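You operate a simulated robot arm through the tools that you are given. There is no shell and no other tool. Be economical: measure what you need, move in short steps, check, and stop when the job is done.

The job below is to be done with a simulated robot arm. You get a single attempt, and the scene is never put back.

TASK
Push the door marked spare shut. Open the door marked clean, fetch the orange brush from the hat shelf of the locker marked clean and stand it on the worktop under the wall shelves and shut the clean again. Put the white block labelled "tonic" from the open stretch of the worktop on the table shelf under the bare end and the white block that says "pear" on the shelf under the sink. Any order will do. Set down upright: orange brush, white block.

It is judged by the outcome, as a careful person would: the job done as asked, and still so three seconds after it is handed in. It fails if anything else is knocked over, pushed out of place, dropped, spilled or broken.

THE ROBOT
A 7-joint arm with a fingered hand on a trunk, on a base that drives. Base frame: it is fixed to the floor where the robot stands at the start and does not move with it; the origin is under the middle of the robot, x ahead of it, y to its left, z up. Readings come in m, rad, newtons and seconds.
With the tool pointing down near the work surface it reaches from about 0.4 to 0.72 m from the robot's upright axis, wherever it stands. Its first joint turns from -2.897 to 2.897 rad. Places, roughly: door marked clean [0.8, 0.5, 1]; door marked spare [0.6, 0, 1]; shelf under the sink [-2.2, 0.8, 0.3]; table shelf under the bare end [-2.2, -1.9, 0.2]; white block [0.75, -2.25, 0.75]; worktop under the wall shelves [0.9, -1.6, 0.7]. Payload 3.4 kg.
The TCP is the grasp point between the finger pads, 0.025 m short of the fingertips. In the tool frame z runs along the fingers and y along their closing line. The gripper opens to 0.088 m. The gripper's body begins 0.029 m behind the TCP. The gripper is a hand of 3 fingers: y runs from the thumb to the fingers, the wrist lies at [-0.013, -0.106, -0.174] in the tool frame, and closing takes about 1.5 s.
Orientation is told as [roll, pitch, yaw] about the base's x, y, z axes, in that order, counted from this pose: with the fingers straight down and the wrist toward the robot, the tool's x, y and z point along [0, 1, 0], [1, 0, 0] and [0, 0, -1] of the base frame.

THE INTERFACE
- The arm moves only by the tool jog_arm. Its argument "deltas" is a list of rows, each an object of numbers (a shift or turn left out is 0, a gripper value left out holds the last): "x", "y", "z": the shift along the tool's x, y, z in m; "ax", "ay", "az": the turn, a rotation vector about the tool's x, y, z in rad; "hand": the closure, from 0 (fully open) to 1 (shut). In form: [{"x": .., "y": .., "z": .., "ax": .., "ay": .., "az": .., "hand": ..}, ...]. A call has 1 to 10 rows; each row shifts and turns the commanded pose from where the row before left it, along the tool's axes as they then stand. Each row takes 0.2 s and may step no farther than 0.05 m and 0.15 rad from the row before; otherwise, or with a gripper value out of range, the whole call is refused. A pose out of reach is approached as far as the arm can. The call stops where the force on the tool passes 40 N (or 10 N more than at its start, if that is more) or the arm is blocked; 0.2 s more then pass. The fingers move at their own pace (about 0.072 m/s each) and stop on an object; they squeeze with about 23 N. The grip force told is the motor's: it shows also when the fingers shut on nothing. Time passes only in rows, and 0.2 s behind the last, so rows that do not move let the fingers close. It gives the time, the measured TCP pose, the force on the tool (base axes), the opening and the grip force at its end, in the units of the frame above (readings bear some noise), with the torque about the TCP (base axes, N m) and any sound that the robot's microphone picked up, and new pictures: "show" is both (left out), scene, wrist or none.
- Cameras (640 x 400 px; columns grow to the right, rows downward): "scene" is now at [0.0313, 0.1773, 1.5253]; the picture's right is [0.22, -0.98, 0.00], its down [-0.40, -0.09, -0.91] and it looks along [0.89, 0.20, -0.41] (base axes); focal length 291 px, centre (320, 200). "wrist" rides on the gripper at [0.058, -0.085, -0.099] in the tool frame; the picture's right is [-0.67, 0.35, -0.66], its down [-0.69, -0.63, 0.37] and it looks along [-0.29, 0.69, 0.66] (tool axes); focal length 261 px, centre (320, 200). There is no depth. A picture from a camera that has moved, and an enlarged one, comes with that camera's place and axes in the base frame and with its lens.
- lift_body(by): slides the trunk up (or, below 0, down) by that many m; the arm and the scene camera ride with it, the base frame stays. It gives what a move gives, with no picture.
- drive_base(legs): drives the robot by 1 to 6 legs, each [ahead, left, turn to the left] in m, m and rad, along the robot's own axes; the way and the turn of a leg run together, so that a leg with both is an arc; at most 1.5 m and 3.142 rad a leg. The arm and the cameras ride along, it lands a little off, and it stops where it bumps. It gives what a move gives, and a new picture of the scene camera.
- grasp_type(shape): the hand has 3 fingers and takes this shape, open, in about a second: jaw (thumb against the fingers, like two jaws); tri (thumb and two fingers); tip (a fingertip pinch); poke (one finger out to press); point (the index stretched); flat (the hand flat); cup (the hand cupped); fist (a fist). The gripper value then closes the fingers along that shape, each until it touches; the sizes above hold for jaw. It gives what a move gives, with no picture.
- pan_tilt(pan, tilt): turns the head with the scene camera to pan (to the left, within 2.705 rad either way) and tilt (down, from -0.506 to 1.204), counted from straight ahead of the robot. It gives what a move gives, and a new picture of the scene camera.
- inspect(camera, box): a new picture of the part [left, top, right, bottom] of that camera's present view, enlarged. No time passes.
- sign_off(): hands the job in; it is judged then, once.

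Work in short steps. Places have to be worked out from the pictures, the camera data and where the tool is seen: move nearer, look again, correct. Check each grasp and each placing, and mend what went wrong. You have 165 turns and 260 pictures in all, those below and enlarged ones among them. Open the gripper and draw the arm clear of the work before you hand the job in, unless the task says otherwise; then end with one line.

The tools are called by a JSON object that holds its "fn" and its "kwargs". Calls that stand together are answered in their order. jog_arm: Moves the arm, as the interface text tells. Its arguments: {"type":"object","properties":{"deltas":{"type":"array","items":{"type":"object","properties":{"x":{"type":"number"},"y":{"type":"number"},"z":{"type":"number"},"ax":{"type":"number"},"ay":{"type":"number"},"az":{"type":"number"},"hand":{"type":"number"}}}},"show":{"type":"string","enum":["both","scene","wrist","none"]}},"required":["deltas"]} The other tools are called the same way: lift_body (by) slides the trunk up or down; grasp_type (shape) gives the hand a shape; drive_base (legs) drives the base; pan_tilt (pan, tilt) turns the head that bears the scene camera; inspect (camera, box) takes an enlarged picture of a part of a camera's view; sign_off () hands the job in.

At the start:

```text
time_s: 0.0
ee_pos: [0.3368, 0.056, 1.401]
tcp_rot: [0.0, 0.001, -0.002]
contact_force: [0.2, -0.5, -0.1]
moment: [0.02, -0.01, 0.0]
grip_width: 0.0875
grasp_force: 0.0
shape: jaw
trunk travel left (down, up): [-0.513, 0.077]
robot x, y, heading: [-0.0008, 0.0035, -0.003]
head pan, tilt: [0.218, 0.417]
```

scene: 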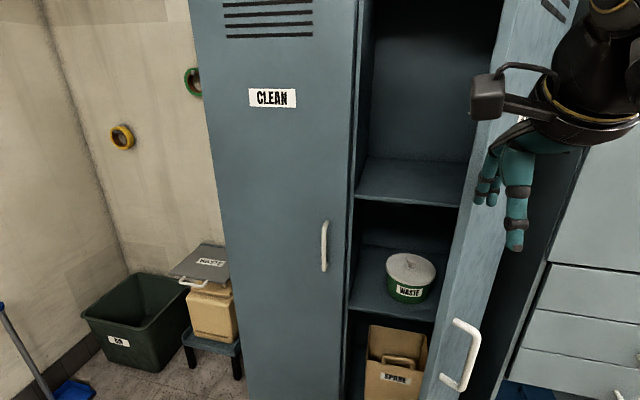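
wrist: 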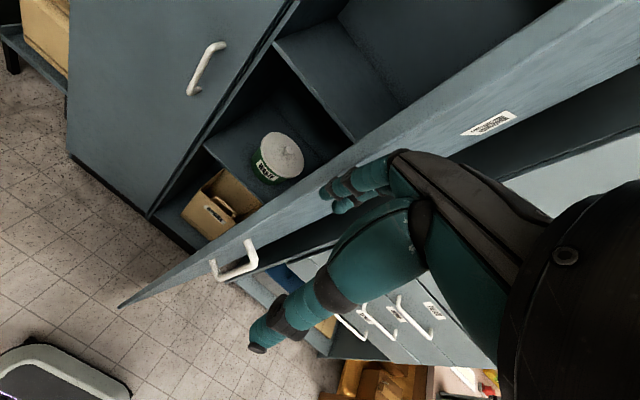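

I see the clean locker (shut) and the spare door open ahead, hinged on the right. I'll look around first for an overview.

{"fn": "pan_tilt", "kwargs": {"pan": -0.5, "tilt": 0.5}}

{"fn": "pan_tilt", "kwargs": {"pan": -1.3, "tilt": 0.4}}

{"fn": "pan_tilt", "kwargs": {"pan": -2.4, "tilt": 0.4}}

{"fn": "pan_tilt", "kwargs": {"pan": 2.6, "tilt": 0.4}}

{"fn": "pan_tilt", "kwargs": {"pan": 1.3, "tilt": 0.4}}

{"fn": "pan_tilt", "kwargs": {"pan": 0.1, "tilt": 0.0}}

```text
time_s: 1.1
ee_pos: [0.3367, 0.0568, 1.4004]
tcp_rot: [-0.001, 0.001, 0.001]
contact_force: [-0.3, 0.8, 0.4]
moment: [-0.01, -0.02, 0.03]
grip_width: 0.0876
grasp_force: 0.0
shape: jaw
trunk travel left (down, up): [-0.513, 0.077]
robot x, y, heading: [0.0003, -0.0, -0.002]
head pan, tilt: [-0.499, 0.499]
camera scene: at [0.0211, 0.1138, 1.5179], right [-0.48, -0.88, 0.0], down [-0.42, 0.23, -0.88], along [0.77, -0.42, -0.48], focal length 291 px, centre (320, 200)
```

scene: 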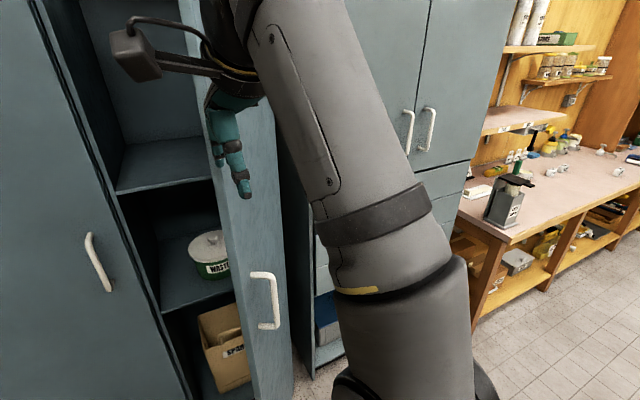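

```text
time_s: 2.2
ee_pos: [0.3374, 0.0543, 1.3997]
tcp_rot: [0.001, 0.001, -0.001]
contact_force: [-0.8, -0.4, 0.5]
moment: [-0.03, -0.03, 0.02]
grip_width: 0.0877
grasp_force: 0.1
shape: jaw
trunk travel left (down, up): [-0.513, 0.077]
robot x, y, heading: [-0.0019, 0.0003, -0.002]
head pan, tilt: [-1.3, 0.4]
camera scene: at [-0.034, 0.068, 1.527], right [-0.96, -0.27, 0.0], down [-0.1, 0.37, -0.92], along [0.25, -0.89, -0.39], focal length 291 px, centre (320, 200)
```

scene: 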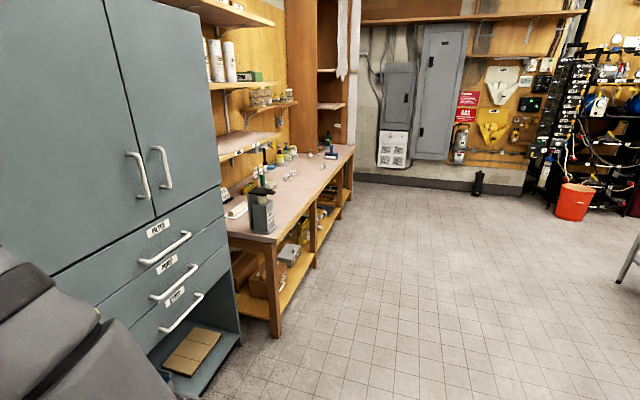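

```text
time_s: 3.5
ee_pos: [0.3368, 0.0565, 1.4002]
tcp_rot: [0.0, 0.0, 0.001]
contact_force: [0.2, 0.1, -0.1]
moment: [-0.01, -0.01, -0.01]
grip_width: 0.0877
grasp_force: 0.1
shape: jaw
trunk travel left (down, up): [-0.513, 0.077]
robot x, y, heading: [-0.0022, -0.0013, 0.003]
head pan, tilt: [-2.4, 0.4]
camera scene: at [-0.1271, 0.0946, 1.527], right [-0.68, 0.74, 0.0], down [0.29, 0.26, -0.92], along [-0.68, -0.62, -0.39], focal length 291 px, centre (320, 200)
```

scene: 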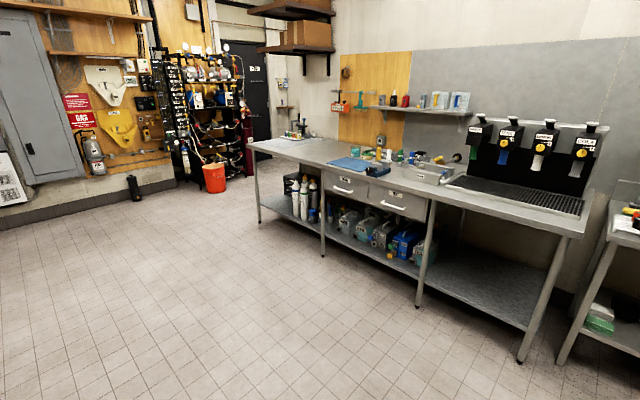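

```text
time_s: 7.5
ee_pos: [0.3368, 0.0551, 1.4002]
tcp_rot: [0.0, 0.001, 0.0]
contact_force: [0.4, -0.9, 0.6]
moment: [0.01, 0.0, 0.0]
grip_width: 0.0877
grasp_force: 0.0
shape: jaw
trunk travel left (down, up): [-0.513, 0.077]
robot x, y, heading: [0.0006, 0.0022, 0.005]
head pan, tilt: [2.601, 0.4]
camera scene: at [-0.1383, 0.205, 1.527], right [0.52, 0.86, 0.0], down [0.33, -0.2, -0.92], along [-0.79, 0.47, -0.39], focal length 291 px, centre (320, 200)
```

scene: 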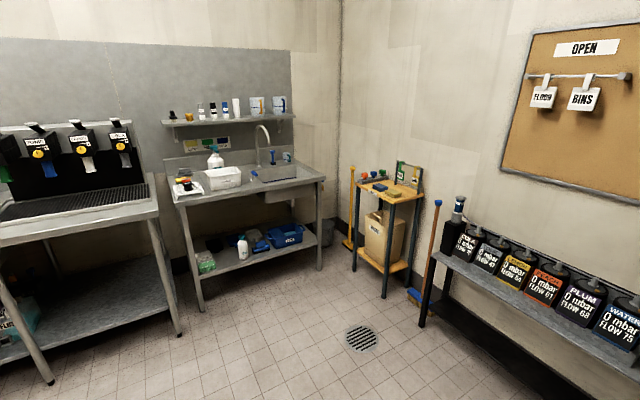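

```text
time_s: 8.9
ee_pos: [0.3364, 0.0557, 1.4001]
tcp_rot: [-0.001, 0.0, -0.001]
contact_force: [0.5, -0.1, 0.8]
moment: [-0.01, 0.01, 0.03]
grip_width: 0.0875
grasp_force: 0.1
shape: jaw
trunk travel left (down, up): [-0.513, 0.077]
robot x, y, heading: [-0.0011, -0.0008, 0.003]
head pan, tilt: [1.3, 0.4]
camera scene: at [-0.0342, 0.2465, 1.527], right [0.96, -0.27, 0.0], down [-0.1, -0.38, -0.92], along [0.25, 0.89, -0.39], focal length 291 px, centre (320, 200)
```

scene: 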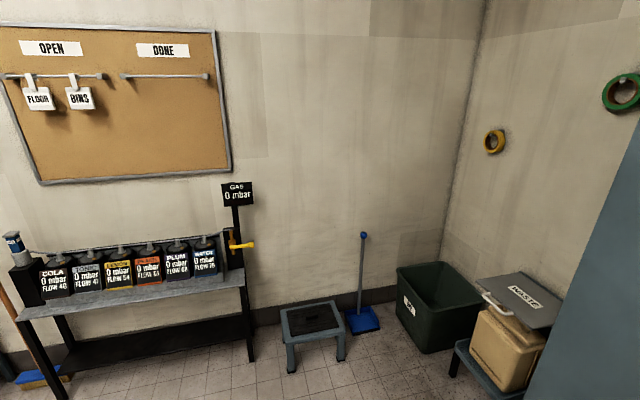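

```text
time_s: 10.3
ee_pos: [0.3364, 0.0572, 1.3991]
tcp_rot: [-0.001, -0.003, 0.001]
contact_force: [0.6, -0.1, -0.1]
moment: [0.02, 0.0, -0.03]
grip_width: 0.0878
grasp_force: 0.0
shape: jaw
trunk travel left (down, up): [-0.513, 0.077]
robot x, y, heading: [-0.0004, 0.0017, -0.003]
head pan, tilt: [0.099, 0.0]
camera scene: at [0.0307, 0.1662, 1.564], right [0.1, -0.99, 0.0], down [0.0, 0.0, -1.0], along [0.99, 0.1, 0.0], focal length 291 px, centre (320, 200)
```

scene: 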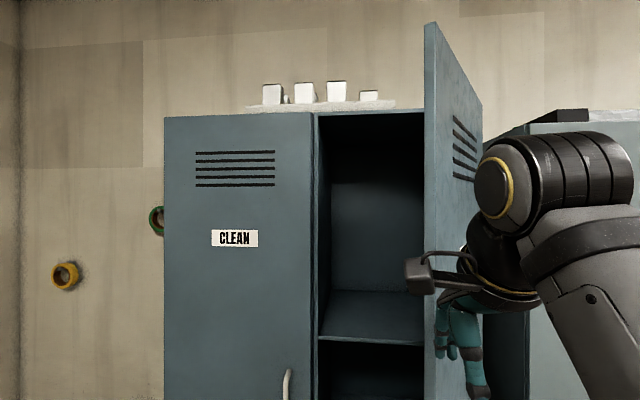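

Overview is clear: clean door shut (hinge left, handle near [0.75,0.32,1.05]), spare door about 60° open with free edge near [0.40,0.07]. I'll close spare first: make a fist and bring the hand round to the outer face of the spare door.

{"fn": "grasp_type", "kwargs": {"shape": "fist"}}

{"fn": "jog_arm", "kwargs": {"deltas": [{"y": -0.03}, {"x": -0.05}, {"x": -0.05}, {"x": -0.05}, {"x": -0.03}], "show": "none"}}

{"fn": "pan_tilt", "kwargs": {"pan": 0.0, "tilt": 0.4}}

```text
time_s: 11.2
ee_pos: [0.3362, 0.0553, 1.3993]
tcp_rot: [0.0, -0.001, 0.001]
contact_force: [0.6, -0.4, 0.4]
moment: [-0.01, -0.02, -0.02]
grip_width: 0.0002
grasp_force: 0.1
shape: fist
trunk travel left (down, up): [-0.513, 0.077]
robot x, y, heading: [-0.0018, -0.0005, -0.001]
head pan, tilt: [0.099, 0.0]
```

```text
time_s: 12.4
ee_pos: [0.3052, -0.1262, 1.4003]
tcp_rot: [-0.001, -0.002, -0.001]
contact_force: [-0.1, -0.2, 0.2]
moment: [-0.02, -0.02, -0.02]
grip_width: 0.0001
grasp_force: 0.0
shape: fist
trunk travel left (down, up): [-0.513, 0.077]
robot x, y, heading: [-0.0011, -0.0026, -0.003]
head pan, tilt: [0.099, 0.0]
```

```text
time_s: 13.3
ee_pos: [0.3048, -0.1239, 1.4008]
tcp_rot: [0.0, -0.002, -0.001]
contact_force: [0.7, -0.5, -0.8]
moment: [0.0, 0.03, 0.01]
grip_width: 0.0
grasp_force: 0.0
shape: fist
trunk travel left (down, up): [-0.513, 0.077]
robot x, y, heading: [-0.0003, 0.0018, 0.002]
head pan, tilt: [0.0, 0.4]
camera scene: at [0.0338, 0.1573, 1.5271], right [0.0, -1.0, 0.0], down [-0.39, 0.0, -0.92], along [0.92, 0.0, -0.39], focal length 291 px, centre (320, 200)
```

scene: 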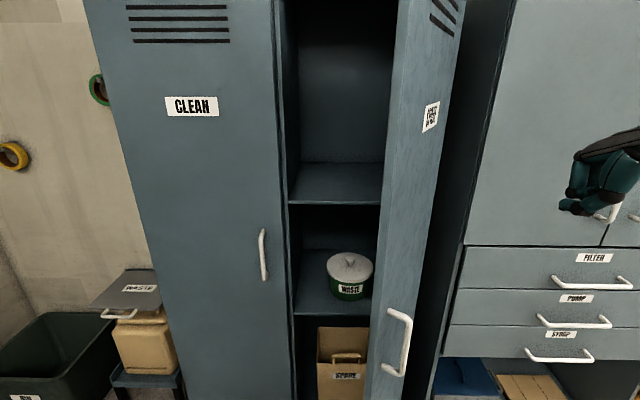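

The fist is clear right of the spare door. I turn the hand so the knuckles face the door, and shift ahead a bit.

{"fn": "jog_arm", "kwargs": {"deltas": [{"y": 0.04}, {"az": -0.15}, {"az": -0.15}, {"az": -0.15}, {"az": -0.15}, {"az": -0.15}], "show": "scene"}}

```text
time_s: 14.7
ee_pos: [0.315, -0.1114, 1.3759]
tcp_rot: [0.02, 0.03, 0.422]
contact_force: [-0.4, -0.4, 0.4]
moment: [-0.01, 0.02, 0.02]
grip_width: 0.0
grasp_force: 0.1
shape: fist
out of reach, approached as far as the arm can: row 1, 2, 3, 4, 5, 6
trunk travel left (down, up): [-0.513, 0.077]
robot x, y, heading: [0.0019, 0.0038, -0.002]
head pan, tilt: [0.0, 0.4]
camera scene: at [0.0338, 0.1566, 1.5271], right [0.0, -1.0, 0.0], down [-0.39, 0.0, -0.92], along [0.92, 0.0, -0.39], focal length 291 px, centre (320, 200)
```

scene: 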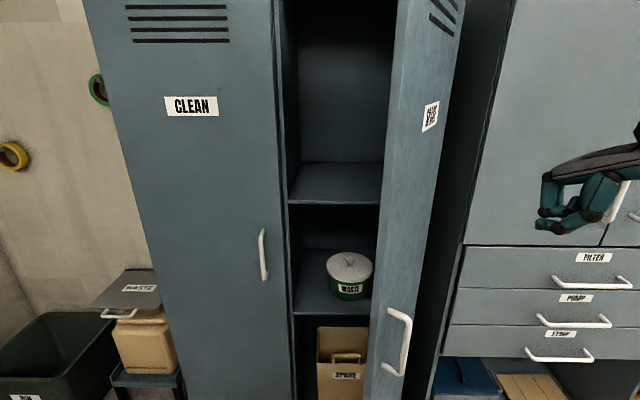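

Too high for reach; I lower the tool to about 1.2 m and finish the turn.

{"fn": "jog_arm", "kwargs": {"deltas": [{"z": 0.05}, {"z": 0.05}, {"z": 0.05}, {"z": 0.05}, {"az": -0.1}, {}], "show": "scene"}}

```text
time_s: 16.1
ee_pos: [0.3098, -0.1098, 1.175]
tcp_rot: [0.022, 0.026, 0.524]
contact_force: [0.0, -0.3, -1.2]
moment: [0.01, -0.02, -0.01]
grip_width: 0.0001
grasp_force: 0.2
shape: fist
trunk travel left (down, up): [-0.513, 0.077]
robot x, y, heading: [-0.0045, 0.0011, -0.001]
head pan, tilt: [0.0, 0.4]
camera scene: at [0.0338, 0.1572, 1.527], right [0.0, -1.0, 0.0], down [-0.39, 0.0, -0.92], along [0.92, 0.0, -0.39], focal length 291 px, centre (320, 200)
```

scene: 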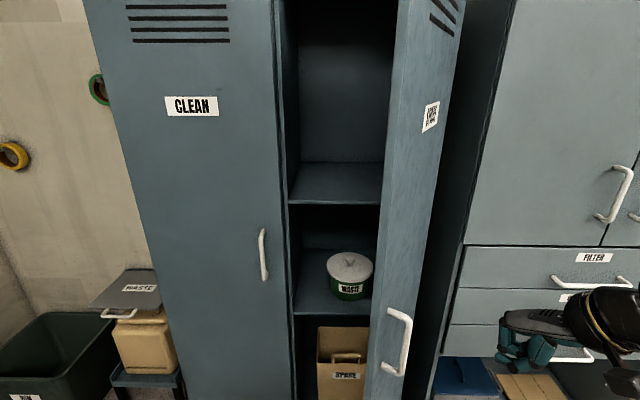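

Pushing along the knuckle direction toward the door face.

{"fn": "jog_arm", "kwargs": {"deltas": [{"y": 0.04}, {"y": 0.04}, {"y": 0.04}, {"y": 0.03, "x": 0.02}, {"y": 0.03, "x": 0.03}], "show": "scene"}}

```text
time_s: 17.3
ee_pos: [0.4366, 0.0252, 1.1747]
tcp_rot: [0.02, 0.027, 0.522]
contact_force: [-0.9, 0.5, 0.3]
moment: [-0.02, -0.01, 0.03]
grip_width: 0.0
grasp_force: 0.1
shape: fist
trunk travel left (down, up): [-0.513, 0.077]
robot x, y, heading: [-0.0005, 0.0009, 0.005]
head pan, tilt: [0.0, 0.4]
camera scene: at [0.0341, 0.158, 1.5269], right [0.0, -1.0, 0.0], down [-0.39, 0.0, -0.92], along [0.92, 0.0, -0.39], focal length 291 px, centre (320, 200)
```

scene: 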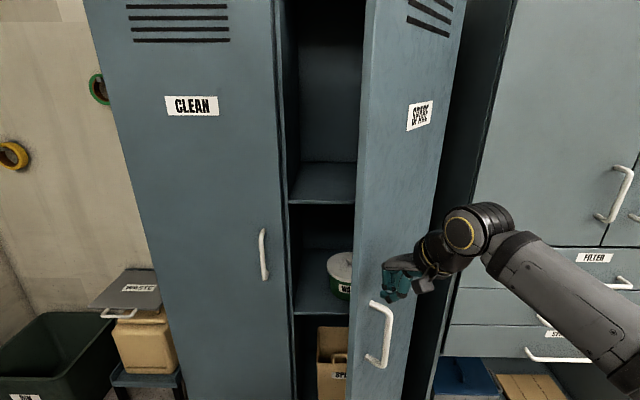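

The door yields with little force. Continue pushing along its arc.

{"fn": "jog_arm", "kwargs": {"deltas": [{"y": 0.04, "x": 0.01}, {"y": 0.04, "x": 0.01}, {"y": 0.035}, {"y": 0.035, "x": -0.01}, {"y": 0.035, "x": -0.01}, {"y": 0.035, "x": -0.01}], "show": "scene"}}

```text
time_s: 18.7
ee_pos: [0.621, 0.1208, 1.1661]
tcp_rot: [0.021, 0.03, 0.521]
contact_force: [-0.8, 0.8, -0.8]
moment: [0.02, 0.0, 0.01]
grip_width: 0.0
grasp_force: 0.2
shape: fist
out of reach, approached as far as the arm can: row 6
trunk travel left (down, up): [-0.513, 0.077]
robot x, y, heading: [0.002, 0.0014, 0.002]
head pan, tilt: [0.0, 0.4]
camera scene: at [0.0328, 0.1568, 1.5271], right [0.0, -1.0, 0.0], down [-0.39, 0.0, -0.92], along [0.92, 0.0, -0.39], focal length 291 px, centre (320, 200)
```

scene: 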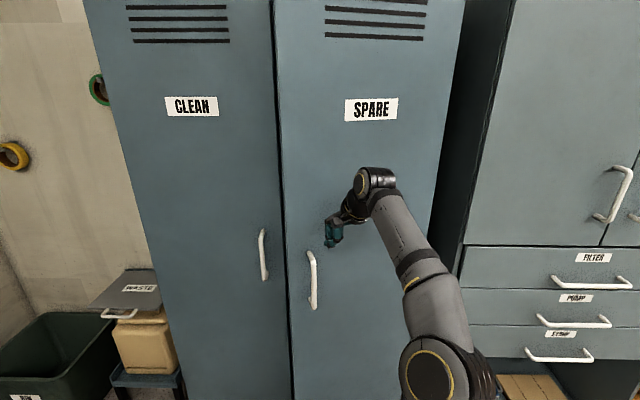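

Nearly shut; the arm is at reach limit, so I drive the base ahead a little for the last push.

{"fn": "drive_base", "kwargs": {"legs": [[0.07, 0, 0]]}}

{"fn": "inspect", "kwargs": {"camera": "scene", "box": [220, 150, 420, 275]}}

```text
time_s: 19.7
ee_pos: [0.6931, 0.1206, 1.1653]
tcp_rot: [0.021, 0.027, 0.52]
contact_force: [0.1, 0.3, -0.3]
moment: [-0.02, 0.03, 0.02]
grip_width: 0.0
grasp_force: 0.1
shape: fist
trunk travel left (down, up): [-0.513, 0.077]
robot x, y, heading: [0.0669, -0.0031, -0.004]
head pan, tilt: [0.0, 0.4]
camera scene: at [0.1045, 0.1571, 1.527], right [0.0, -1.0, 0.0], down [-0.39, 0.0, -0.92], along [0.92, 0.0, -0.39], focal length 291 px, centre (320, 200)
```

scene: 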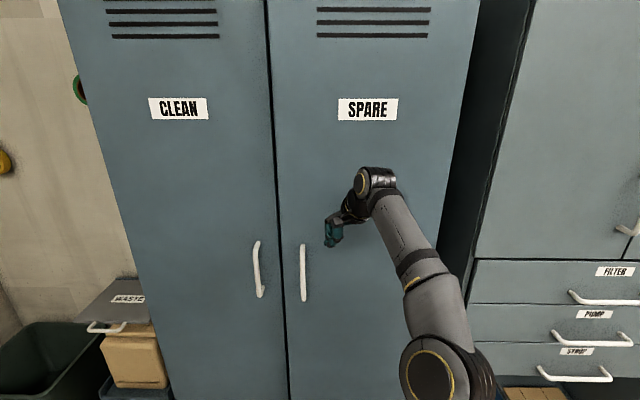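

```text
3.20 times, centred on (320, 212) of scene
camera zoom: at [0.1045, 0.1571, 1.527], right [0.0, -1.0, 0.0], down [-0.39, 0.0, -0.92], along [0.92, 0.0, -0.39], focal length 930 px, centre (320, 160)
```

zoom: 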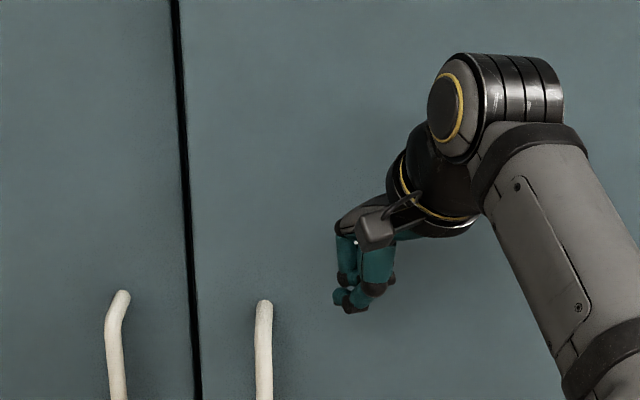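

Almost flush; push slightly more until the contact reads force.

{"fn": "drive_base", "kwargs": {"legs": [[0.03, 0, 0]]}}

{"fn": "inspect", "kwargs": {"camera": "scene", "box": [220, 150, 420, 275]}}

```text
time_s: 20.6
ee_pos: [0.7215, 0.119, 1.1666]
tcp_rot: [0.02, 0.027, 0.52]
contact_force: [-0.4, 0.2, 0.4]
moment: [0.0, -0.03, -0.02]
grip_width: 0.0
grasp_force: 0.1
shape: fist
trunk travel left (down, up): [-0.513, 0.077]
robot x, y, heading: [0.1061, -0.0022, 0.003]
head pan, tilt: [0.0, 0.4]
camera scene: at [0.1341, 0.157, 1.527], right [0.0, -1.0, 0.0], down [-0.39, 0.0, -0.92], along [0.92, 0.0, -0.39], focal length 291 px, centre (320, 200)
```

scene: 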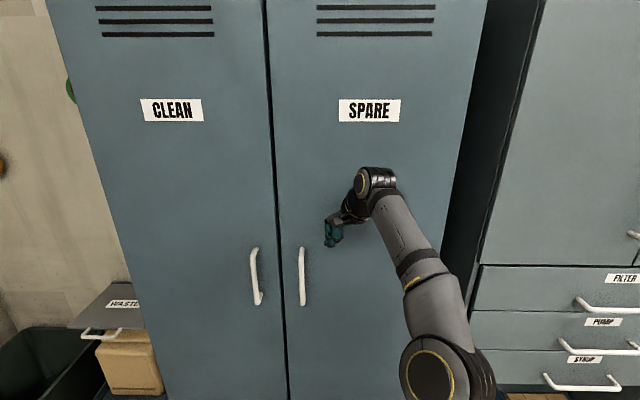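

```text
3.20 times, centred on (320, 212) of scene
camera zoom: at [0.1341, 0.157, 1.527], right [0.0, -1.0, 0.0], down [-0.39, 0.0, -0.92], along [0.92, 0.0, -0.39], focal length 930 px, centre (320, 160)
```

zoom: 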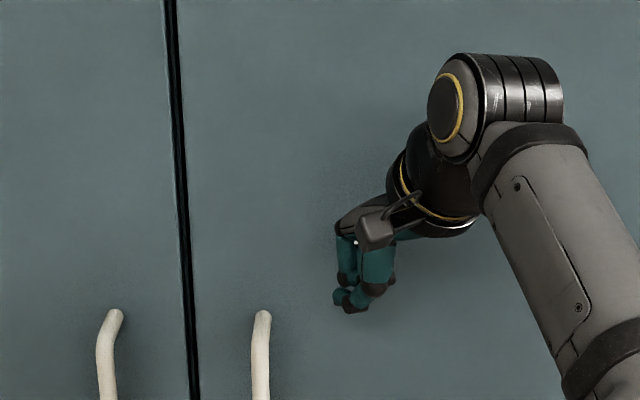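

Still no force; I push on with small arm motions until it stops on contact.

{"fn": "drive_base", "kwargs": {"legs": [[0.05, 0, 0]]}}

{"fn": "inspect", "kwargs": {"camera": "scene", "box": [220, 150, 420, 275]}}

```text
time_s: 21.5
ee_pos: [0.746, 0.1201, 1.1669]
tcp_rot: [0.027, 0.044, 0.531]
contact_force: [-9.7, -2.2, 1.3]
moment: [0.12, -0.51, -0.03]
grip_width: 0.0
grasp_force: 0.0
shape: fist
trunk travel left (down, up): [-0.513, 0.077]
robot x, y, heading: [0.1306, -0.0005, -0.002]
head pan, tilt: [0.0, 0.4]
stopped in leg 1: the force on the tool passed its limit at 96 N (the readings are from after the stop); the commanded pose is now the measured one
camera scene: at [0.1633, 0.1563, 1.5272], right [0.0, -1.0, 0.0], down [-0.39, 0.0, -0.92], along [0.92, 0.0, -0.39], focal length 291 px, centre (320, 200)
```

scene: 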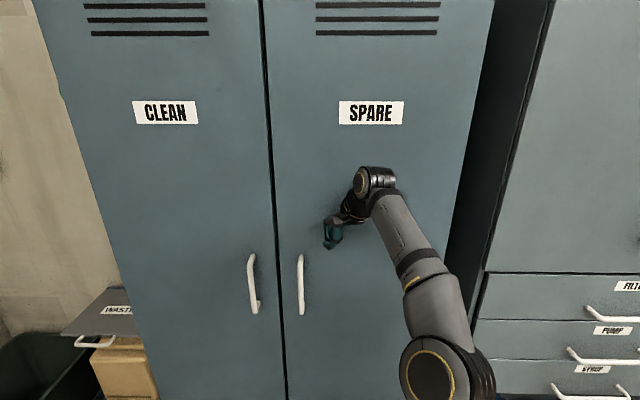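

```text
3.20 times, centred on (320, 212) of scene
camera zoom: at [0.1633, 0.1563, 1.5272], right [0.0, -1.0, 0.0], down [-0.39, 0.0, -0.92], along [0.92, 0.0, -0.39], focal length 930 px, centre (320, 160)
```

zoom: 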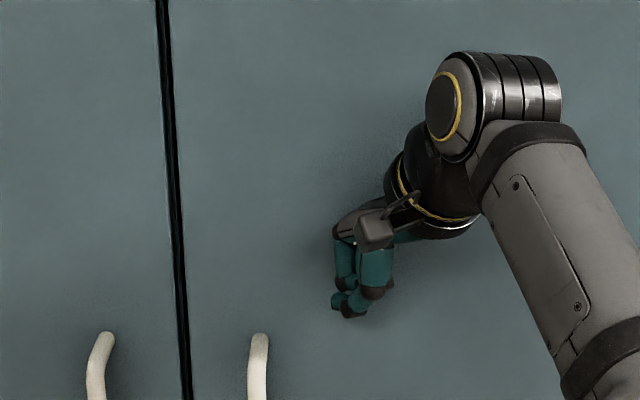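

Spare is firmly shut (stopped by 96 N at the closed face). Back off and turn the hand to point forward with a horizontal closing line, for the clean handle near [0.75, 0.326, 1.05].

{"fn": "drive_base", "kwargs": {"legs": [[-0.25, 0, 0]]}}

{"fn": "grasp_type", "kwargs": {"shape": "jaw"}}

{"fn": "jog_arm", "kwargs": {"deltas": [{"ax": -0.0627, "ay": -0.1087, "az": -0.0627}, {"ax": -0.0627, "ay": -0.1087, "az": -0.0627}, {"ax": -0.0627, "ay": -0.1087, "az": -0.0627}, {"ax": -0.0627, "ay": -0.1087, "az": -0.0627}, {"ax": -0.0627, "ay": -0.1087, "az": -0.0627}, {"ax": -0.0627, "ay": -0.1087, "az": -0.0627}, {"ax": -0.0627, "ay": -0.1087, "az": -0.0627}], "show": "scene"}}

```text
time_s: 23.3
ee_pos: [0.4982, 0.1223, 1.1656]
tcp_rot: [0.025, 0.045, 0.534]
contact_force: [0.4, 1.0, 0.2]
moment: [-0.01, 0.03, 0.0]
grip_width: 0.0
grasp_force: 0.1
shape: fist
trunk travel left (down, up): [-0.513, 0.077]
robot x, y, heading: [-0.1189, 0.0008, -0.003]
head pan, tilt: [0.0, 0.4]
camera scene: at [-0.0851, 0.1573, 1.527], right [0.0, -1.0, 0.0], down [-0.39, 0.0, -0.92], along [0.92, 0.0, -0.39], focal length 291 px, centre (320, 200)
```

scene: 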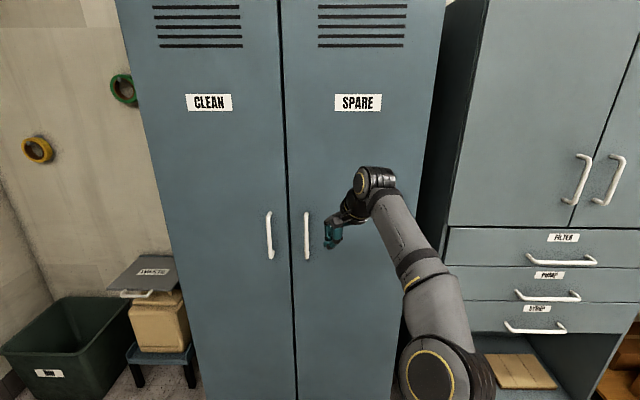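

```text
time_s: 24.2
ee_pos: [0.4976, 0.1217, 1.1667]
tcp_rot: [0.027, 0.046, 0.533]
contact_force: [-0.1, 0.7, 0.7]
moment: [0.0, 0.02, 0.01]
grip_width: 0.0876
grasp_force: 0.1
shape: jaw
trunk travel left (down, up): [-0.513, 0.077]
robot x, y, heading: [-0.1191, -0.0003, -0.001]
head pan, tilt: [0.0, 0.4]
```

```text
time_s: 25.8
ee_pos: [0.4989, 0.122, 1.1648]
tcp_rot: [-0.804, -0.195, 1.092]
contact_force: [0.1, 0.1, 0.8]
moment: [-0.01, -0.01, -0.04]
grip_width: 0.0876
grasp_force: 0.0
shape: jaw
trunk travel left (down, up): [-0.513, 0.077]
robot x, y, heading: [-0.1206, 0.0021, -0.004]
head pan, tilt: [0.0, 0.4]
camera scene: at [-0.0846, 0.1571, 1.527], right [0.0, -1.0, 0.0], down [-0.39, 0.0, -0.92], along [0.92, 0.0, -0.39], focal length 291 px, centre (320, 200)
```

scene: 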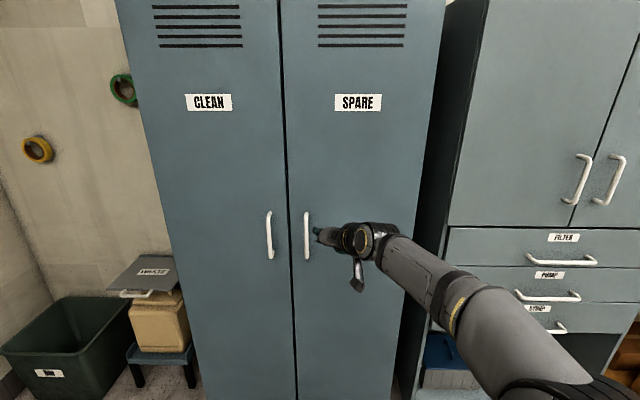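

Turning well. Finish the rotation.

{"fn": "jog_arm", "kwargs": {"deltas": [{"ax": -0.0627, "ay": -0.1087, "az": -0.0627}, {"ax": -0.0627, "ay": -0.1087, "az": -0.0627}, {"ax": -0.0627, "ay": -0.1087, "az": -0.0627}, {"ax": -0.0627, "ay": -0.1087, "az": -0.0627}, {"ax": -0.0627, "ay": -0.1087, "az": -0.0627}, {"ax": -0.0627, "ay": -0.1087, "az": -0.0627}], "show": "both"}}

```text
time_s: 27.2
ee_pos: [0.4983, 0.1225, 1.1668]
tcp_rot: [-1.522, 0.002, 1.58]
contact_force: [-0.3, -0.9, 0.7]
moment: [0.0, 0.03, 0.0]
grip_width: 0.0876
grasp_force: 0.1
shape: jaw
trunk travel left (down, up): [-0.513, 0.077]
robot x, y, heading: [-0.1175, 0.0011, -0.001]
head pan, tilt: [0.0, 0.4]
camera scene: at [-0.0844, 0.157, 1.5271], right [0.0, -1.0, 0.0], down [-0.39, 0.0, -0.92], along [0.92, 0.0, -0.39], focal length 291 px, centre (320, 200)
camera wrist: at [0.3976, 0.0361, 1.1134], right [-0.62, 0.34, 0.7], down [0.4, -0.63, 0.67], along [0.67, 0.7, 0.25], focal length 261 px, centre (320, 200)
```

scene: 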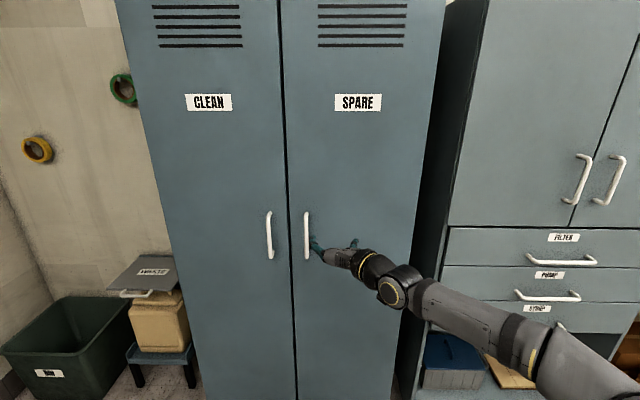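
wrist: 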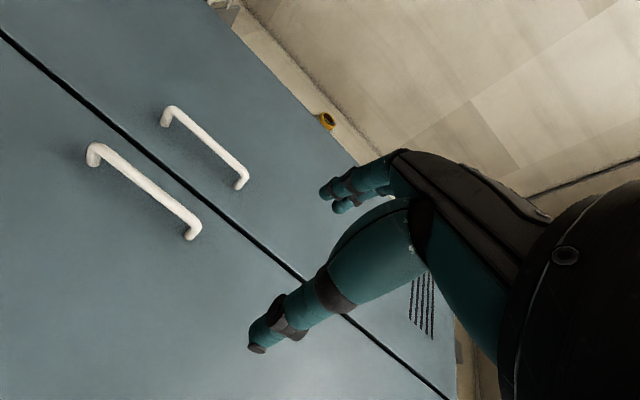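

Orientation achieved. Triangulating both views puts the handle bar at about [0.752, 0.321, 1.04]. Approach in front of it.

{"fn": "jog_arm", "kwargs": {"deltas": [{"y": 0.04, "x": 0.025}, {"y": 0.04, "x": 0.025}, {"y": 0.04, "x": 0.025}, {"y": 0.04, "x": 0.025}, {"y": 0.038, "x": 0.015}, {"z": 0.04}, {"z": 0.04}, {"z": 0.03}], "show": "both"}}

```text
time_s: 29.0
ee_pos: [0.599, 0.3218, 1.0441]
tcp_rot: [-1.519, 0.0, 1.58]
contact_force: [-0.1, 0.1, -0.5]
moment: [-0.02, -0.03, -0.01]
grip_width: 0.0877
grasp_force: 0.1
shape: jaw
trunk travel left (down, up): [-0.513, 0.077]
robot x, y, heading: [-0.1191, -0.0, 0.001]
head pan, tilt: [0.0, 0.4]
camera scene: at [-0.0843, 0.1575, 1.527], right [0.0, -1.0, 0.0], down [-0.39, 0.0, -0.92], along [0.92, 0.0, -0.39], focal length 291 px, centre (320, 200)
camera wrist: at [0.4978, 0.2355, 0.9914], right [-0.62, 0.34, 0.7], down [0.41, -0.63, 0.67], along [0.67, 0.7, 0.25], focal length 261 px, centre (320, 200)
```

scene: 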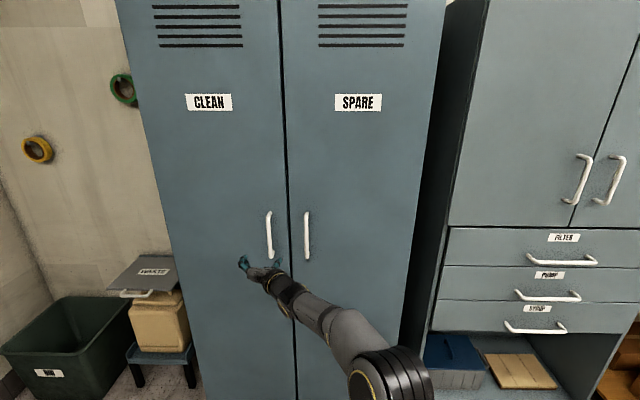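
wrist: 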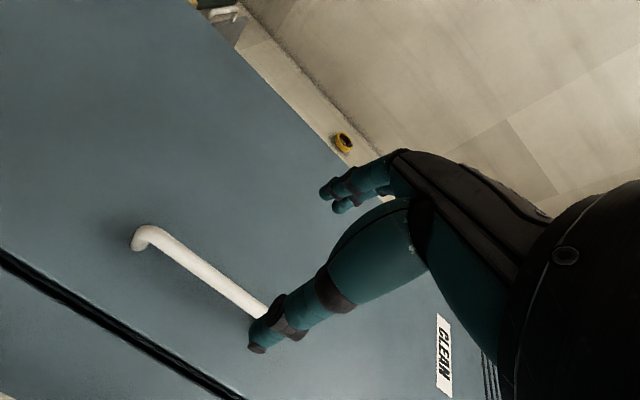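

Handle is aligned with the TCP in y (≈0.3236). Advance 0.145 m and close.

{"fn": "jog_arm", "kwargs": {"deltas": [{"z": 0.04}, {"z": 0.04}, {"z": 0.04}, {"z": 0.025}], "show": "both"}}

```text
time_s: 30.0
ee_pos: [0.6548, 0.2958, 1.0629]
tcp_rot: [-1.516, 0.001, 1.579]
contact_force: [0.0, -0.3, -0.1]
moment: [0.03, -0.02, 0.02]
grip_width: 0.0878
grasp_force: 0.1
shape: jaw
out of reach, approached as far as the arm can: row 2, 3, 4
trunk travel left (down, up): [-0.513, 0.077]
robot x, y, heading: [-0.117, 0.0016, -0.004]
head pan, tilt: [0.0, 0.4]
camera scene: at [-0.0844, 0.1576, 1.527], right [0.0, -1.0, 0.0], down [-0.39, 0.0, -0.92], along [0.92, 0.0, -0.39], focal length 291 px, centre (320, 200)
camera wrist: at [0.5544, 0.2087, 1.0108], right [-0.62, 0.34, 0.7], down [0.41, -0.62, 0.67], along [0.67, 0.7, 0.25], focal length 261 px, centre (320, 200)
```

scene: 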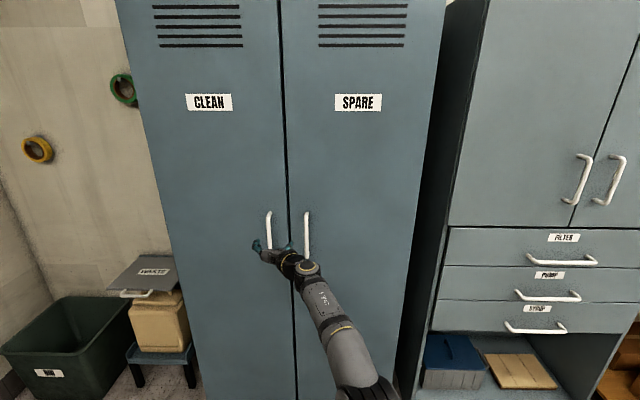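
wrist: 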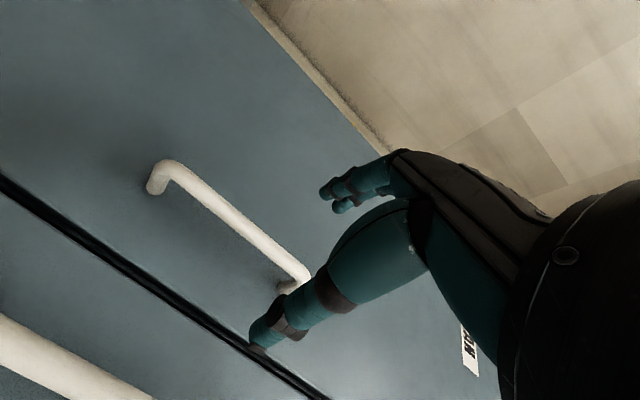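

The arm ran out of reach. Pull back to the aligned pose, then let the base carry the hand forward.

{"fn": "jog_arm", "kwargs": {"deltas": [{"z": -0.045}, {"y": 0.026, "x": 0.02}], "show": "none"}}

{"fn": "drive_base", "kwargs": {"legs": [[0.1, 0, 0]]}}

```text
time_s: 30.6
ee_pos: [0.6095, 0.3195, 1.0455]
tcp_rot: [-1.519, 0.001, 1.579]
contact_force: [-0.1, 0.3, -0.4]
moment: [0.0, -0.02, 0.0]
grip_width: 0.0878
grasp_force: 0.1
shape: jaw
trunk travel left (down, up): [-0.513, 0.077]
robot x, y, heading: [-0.1184, -0.0004, 0.0]
head pan, tilt: [0.0, 0.4]
```

```text
time_s: 31.7
ee_pos: [0.7113, 0.3207, 1.0443]
tcp_rot: [-1.518, 0.001, 1.58]
contact_force: [-0.5, -0.2, 0.2]
moment: [0.02, 0.0, -0.02]
grip_width: 0.088
grasp_force: 0.1
shape: jaw
trunk travel left (down, up): [-0.513, 0.077]
robot x, y, heading: [-0.014, -0.0025, 0.001]
head pan, tilt: [0.0, 0.4]
camera scene: at [0.0174, 0.1575, 1.527], right [0.0, -1.0, 0.0], down [-0.39, 0.0, -0.92], along [0.92, 0.0, -0.39], focal length 291 px, centre (320, 200)
```

scene: 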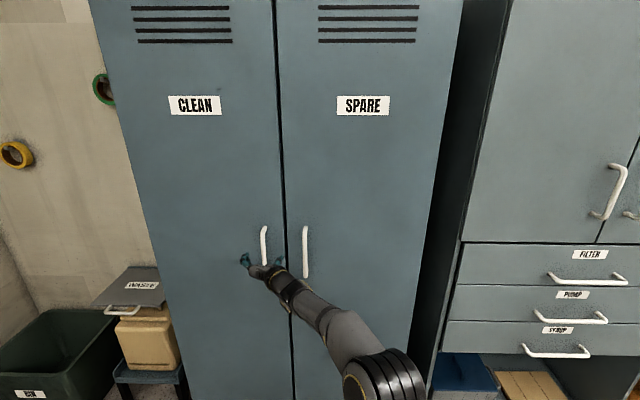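

Aligned and nearly there; another 4 cm by base, then close on the bar.

{"fn": "drive_base", "kwargs": {"legs": [[0.04, 0, 0]]}}

{"fn": "jog_arm", "kwargs": {"deltas": [{"hand": 1}, {}, {}, {}, {}, {}, {}, {}], "show": "both"}}

```text
time_s: 32.6
ee_pos: [0.7519, 0.3197, 1.0449]
tcp_rot: [-1.519, 0.0, 1.58]
contact_force: [0.4, 0.0, 0.7]
moment: [0.01, -0.01, 0.04]
grip_width: 0.0878
grasp_force: 0.0
shape: jaw
trunk travel left (down, up): [-0.513, 0.077]
robot x, y, heading: [0.0233, -0.0024, -0.001]
head pan, tilt: [0.0, 0.4]
camera scene: at [0.0586, 0.1575, 1.527], right [0.0, -1.0, 0.0], down [-0.39, 0.0, -0.92], along [0.92, 0.0, -0.39], focal length 291 px, centre (320, 200)
```

scene: 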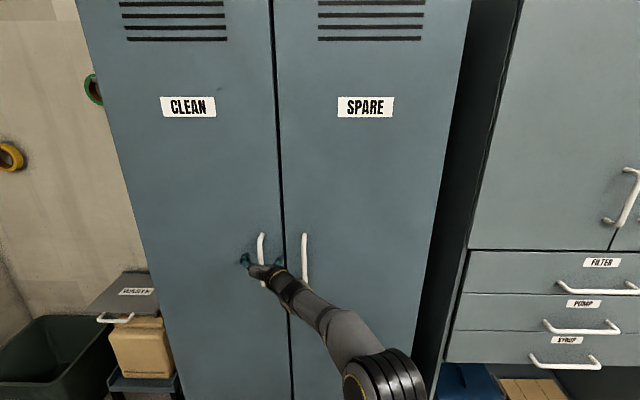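

```text
time_s: 34.4
ee_pos: [0.7524, 0.3192, 1.0439]
tcp_rot: [-1.52, 0.0, 1.58]
contact_force: [0.1, -2.1, -0.1]
moment: [0.0, -0.02, 0.01]
grip_width: 0.0001
grasp_force: 22.5
shape: jaw
trunk travel left (down, up): [-0.513, 0.077]
robot x, y, heading: [0.0237, 0.0021, 0.004]
head pan, tilt: [0.0, 0.4]
camera scene: at [0.0581, 0.157, 1.527], right [0.0, -1.0, 0.0], down [-0.39, 0.0, -0.92], along [0.92, 0.0, -0.39], focal length 291 px, centre (320, 200)
camera wrist: at [0.6512, 0.2327, 0.9921], right [-0.62, 0.34, 0.7], down [0.41, -0.63, 0.67], along [0.67, 0.7, 0.25], focal length 261 px, centre (320, 200)
```

scene: 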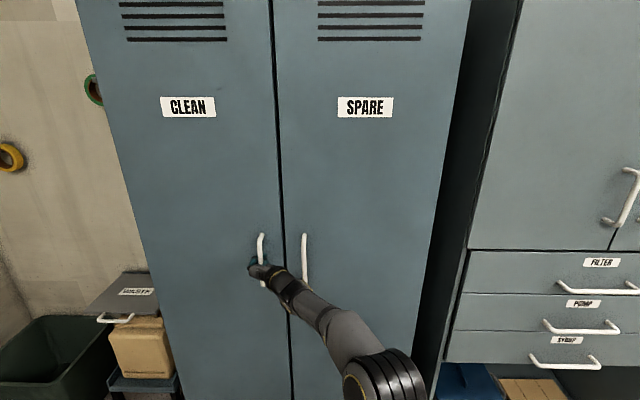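
wrist: 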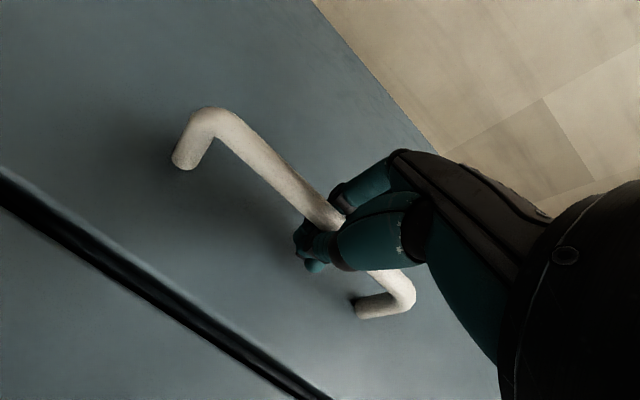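

The fingers have closed around the bar (hooked behind it). Pull along the arc with a few rows, turning with the door.

{"fn": "jog_arm", "kwargs": {"deltas": [{"z": -0.02}, {"z": -0.03, "y": 0.002, "ax": 0.09}, {"z": -0.036, "y": 0.002, "ax": 0.1}, {"z": -0.036, "y": 0.002, "ax": 0.1}], "show": "both"}}

```text
time_s: 35.4
ee_pos: [0.6345, 0.3483, 1.0473]
tcp_rot: [-1.517, 0.02, 1.328]
contact_force: [13.7, 28.7, -7.2]
moment: [-0.05, 0.02, -0.3]
grip_width: 0.0
grasp_force: 23.0
shape: jaw
trunk travel left (down, up): [-0.513, 0.077]
robot x, y, heading: [0.0274, 0.0011, 0.004]
head pan, tilt: [0.0, 0.4]
stopped in row 4: the force on the tool passed its limit at 42 N (the readings are from after the stop); the commanded pose is now the measured one
camera scene: at [0.0618, 0.1647, 1.5261], right [0.0, -1.0, 0.0], down [-0.39, -0.01, -0.92], along [0.92, 0.0, -0.39], focal length 291 px, centre (320, 200)
camera wrist: at [0.514, 0.2883, 0.9959], right [-0.51, 0.5, 0.7], down [0.24, -0.69, 0.68], along [0.82, 0.52, 0.23], focal length 261 px, centre (320, 200)
```

scene: 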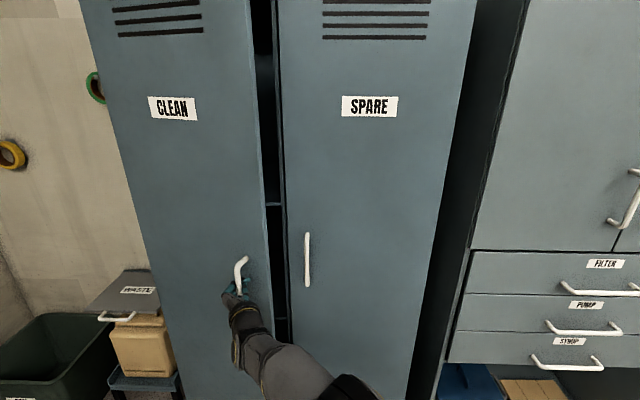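
wrist: 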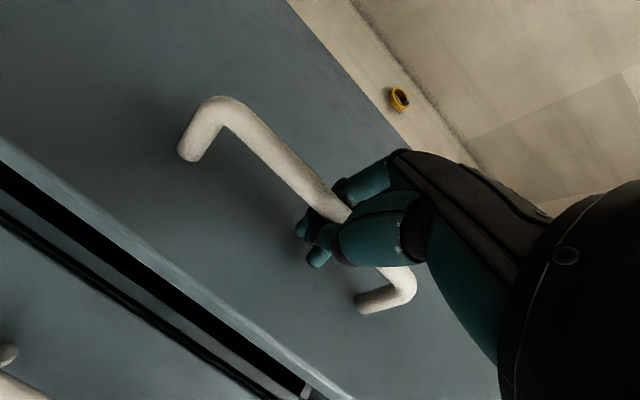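

The door is opening (~19°). The force points to +y, so I ease left and continue the arc.

{"fn": "jog_arm", "kwargs": {"deltas": [{"y": 0.012, "ax": 0.06}, {"z": -0.03, "y": 0.006, "ax": 0.1}, {"z": -0.03, "y": 0.006, "ax": 0.1}, {"z": -0.03, "y": 0.006, "ax": 0.1}], "show": "scene"}}

```text
time_s: 36.4
ee_pos: [0.5594, 0.4014, 1.053]
tcp_rot: [-1.532, 0.033, 0.96]
contact_force: [0.5, 2.0, 0.4]
moment: [0.03, 0.01, -0.03]
grip_width: 0.0001
grasp_force: 23.2
shape: jaw
trunk travel left (down, up): [-0.513, 0.077]
robot x, y, heading: [0.0274, -0.0017, -0.001]
head pan, tilt: [0.0, 0.4]
camera scene: at [0.0576, 0.1589, 1.5271], right [0.0, -1.0, 0.0], down [-0.39, 0.0, -0.92], along [0.92, 0.0, -0.39], focal length 291 px, centre (320, 200)
```

scene: 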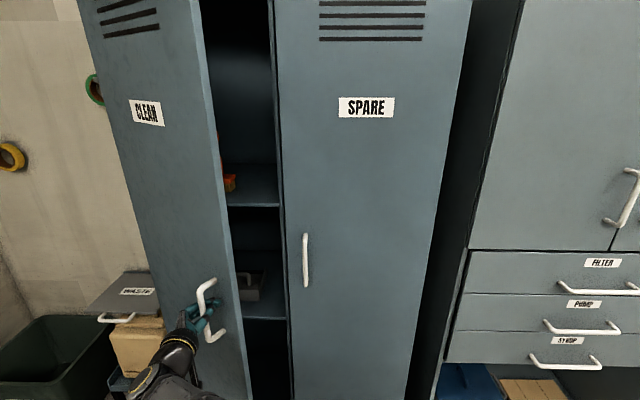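

Opening nicely. Continue the arc.

{"fn": "jog_arm", "kwargs": {"deltas": [{"z": -0.032, "y": 0.006, "ax": 0.1}, {"z": -0.032, "y": 0.006, "ax": 0.1}, {"z": -0.032, "y": 0.006, "ax": 0.1}, {"z": -0.032, "y": 0.006, "ax": 0.1}], "show": "scene"}}

```text
time_s: 37.4
ee_pos: [0.505, 0.4543, 1.0717]
tcp_rot: [-1.539, 0.048, 0.694]
contact_force: [9.3, 6.9, -8.7]
moment: [-0.13, -0.06, -0.19]
grip_width: 0.0
grasp_force: 22.9
shape: jaw
out of reach, approached as far as the arm can: row 3, 4
trunk travel left (down, up): [-0.513, 0.077]
robot x, y, heading: [0.021, -0.0044, 0.001]
head pan, tilt: [0.0, 0.4]
camera scene: at [0.0606, 0.1604, 1.5265], right [0.0, -1.0, 0.0], down [-0.39, 0.0, -0.92], along [0.92, 0.0, -0.39], focal length 291 px, centre (320, 200)
```

scene: 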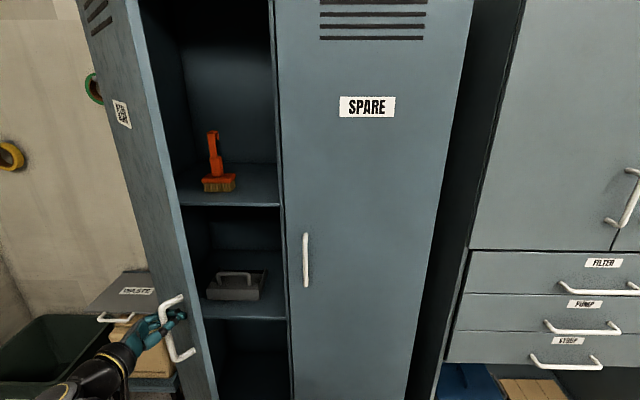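

Door is ~65° open and the orange brush is visible standing on the hat shelf near [0.93, 0.48, 1.2]. Release the handle and withdraw.

{"fn": "jog_arm", "kwargs": {"deltas": [{"hand": 0}, {}, {}, {}, {}, {}, {"z": -0.03}, {"z": -0.03}, {"z": -0.03}], "show": "both"}}

```text
time_s: 39.4
ee_pos: [0.4406, 0.476, 1.0622]
tcp_rot: [-1.542, 0.042, 0.696]
contact_force: [0.3, 0.0, -0.7]
moment: [-0.01, 0.0, 0.01]
grip_width: 0.0879
grasp_force: 0.0
shape: jaw
out of reach, approached as far as the arm can: row 7, 8, 9
trunk travel left (down, up): [-0.513, 0.077]
robot x, y, heading: [0.023, 0.0011, -0.001]
head pan, tilt: [0.0, 0.4]
camera scene: at [0.0571, 0.1586, 1.527], right [0.0, -1.0, 0.0], down [-0.39, 0.0, -0.92], along [0.92, 0.0, -0.39], focal length 291 px, centre (320, 200)
camera wrist: at [0.3104, 0.4962, 1.0111], right [-0.12, 0.73, 0.67], down [-0.21, -0.68, 0.7], along [0.97, -0.06, 0.24], focal length 261 px, centre (320, 200)
```

scene: 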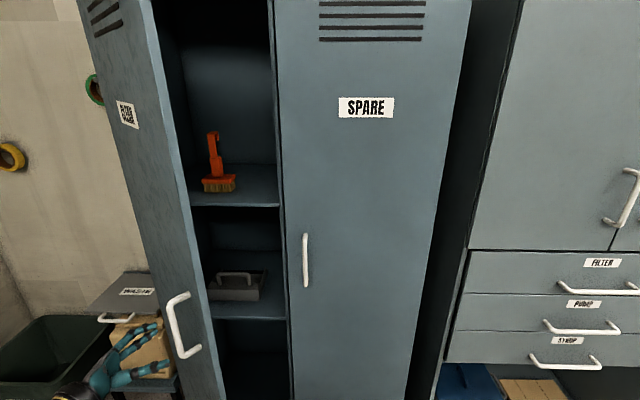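
wrist: 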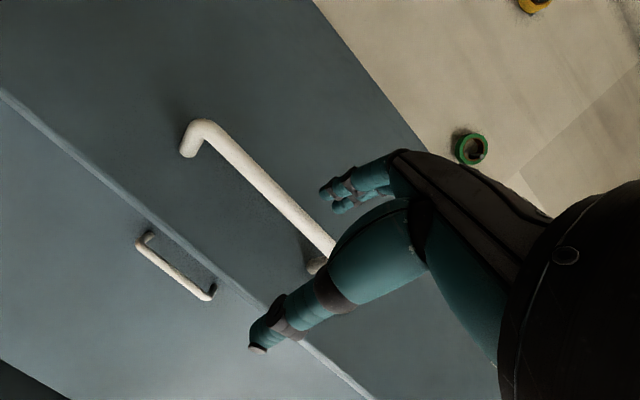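

Hand free of the handle. Back the base off, then turn the hand straight ahead again.

{"fn": "drive_base", "kwargs": {"legs": [[-0.22, 0, 0]]}}

{"fn": "jog_arm", "kwargs": {"deltas": [{"ax": -0.14, "z": 0.01}, {"ax": -0.14, "z": 0.01}, {"ax": -0.14, "z": 0.01}, {"ax": -0.14, "y": -0.02}, {"ax": -0.14, "y": -0.02}, {"ax": -0.14, "y": -0.02}, {"ax": -0.05, "x": -0.04}, {"x": -0.04}, {"x": -0.04}], "show": "both"}}

```text
time_s: 41.1
ee_pos: [0.2213, 0.4745, 1.0624]
tcp_rot: [-1.539, 0.04, 0.692]
contact_force: [0.5, 0.1, 0.5]
moment: [-0.04, 0.0, -0.01]
grip_width: 0.0878
grasp_force: 0.0
shape: jaw
trunk travel left (down, up): [-0.513, 0.077]
robot x, y, heading: [-0.2006, -0.0009, -0.001]
head pan, tilt: [0.0, 0.4]
camera scene: at [-0.1657, 0.1579, 1.527], right [0.0, -1.0, 0.0], down [-0.39, 0.0, -0.92], along [0.92, 0.0, -0.39], focal length 291 px, centre (320, 200)
```

scene: 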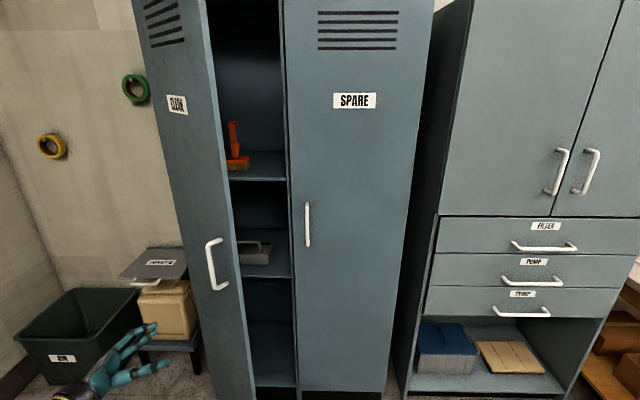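

```text
time_s: 43.1
ee_pos: [0.2293, 0.3983, 1.1839]
tcp_rot: [-1.516, 0.001, 1.584]
contact_force: [0.1, 0.2, 0.1]
moment: [0.01, 0.0, -0.05]
grip_width: 0.0877
grasp_force: 0.1
shape: jaw
trunk travel left (down, up): [-0.513, 0.077]
robot x, y, heading: [-0.1964, 0.0006, -0.001]
head pan, tilt: [0.0, 0.4]
camera scene: at [-0.1653, 0.1577, 1.527], right [0.0, -1.0, 0.0], down [-0.39, 0.0, -0.92], along [0.92, 0.0, -0.39], focal length 291 px, centre (320, 200)
camera wrist: at [0.1282, 0.3116, 1.1309], right [-0.62, 0.34, 0.7], down [0.41, -0.62, 0.67], along [0.67, 0.7, 0.25], focal length 261 px, centre (320, 200)
```

scene: 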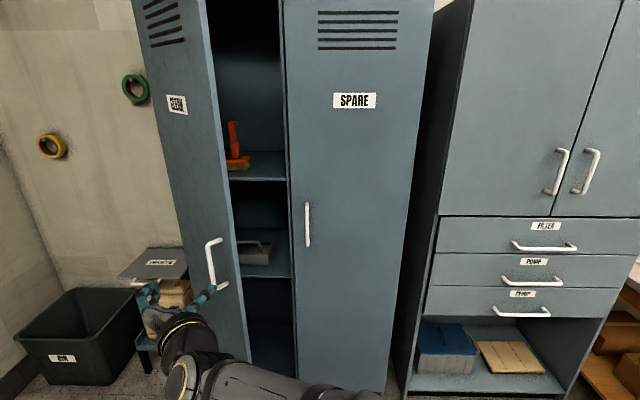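
wrist: 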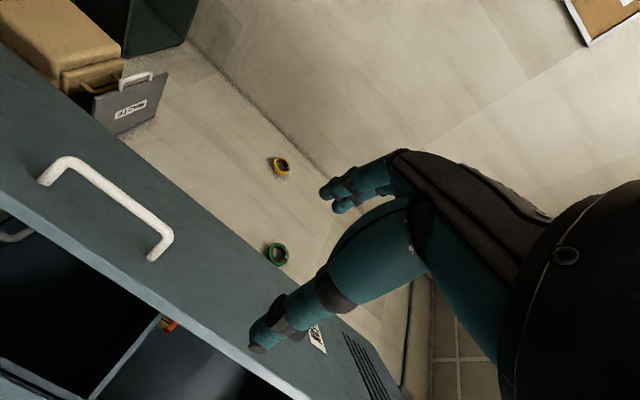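

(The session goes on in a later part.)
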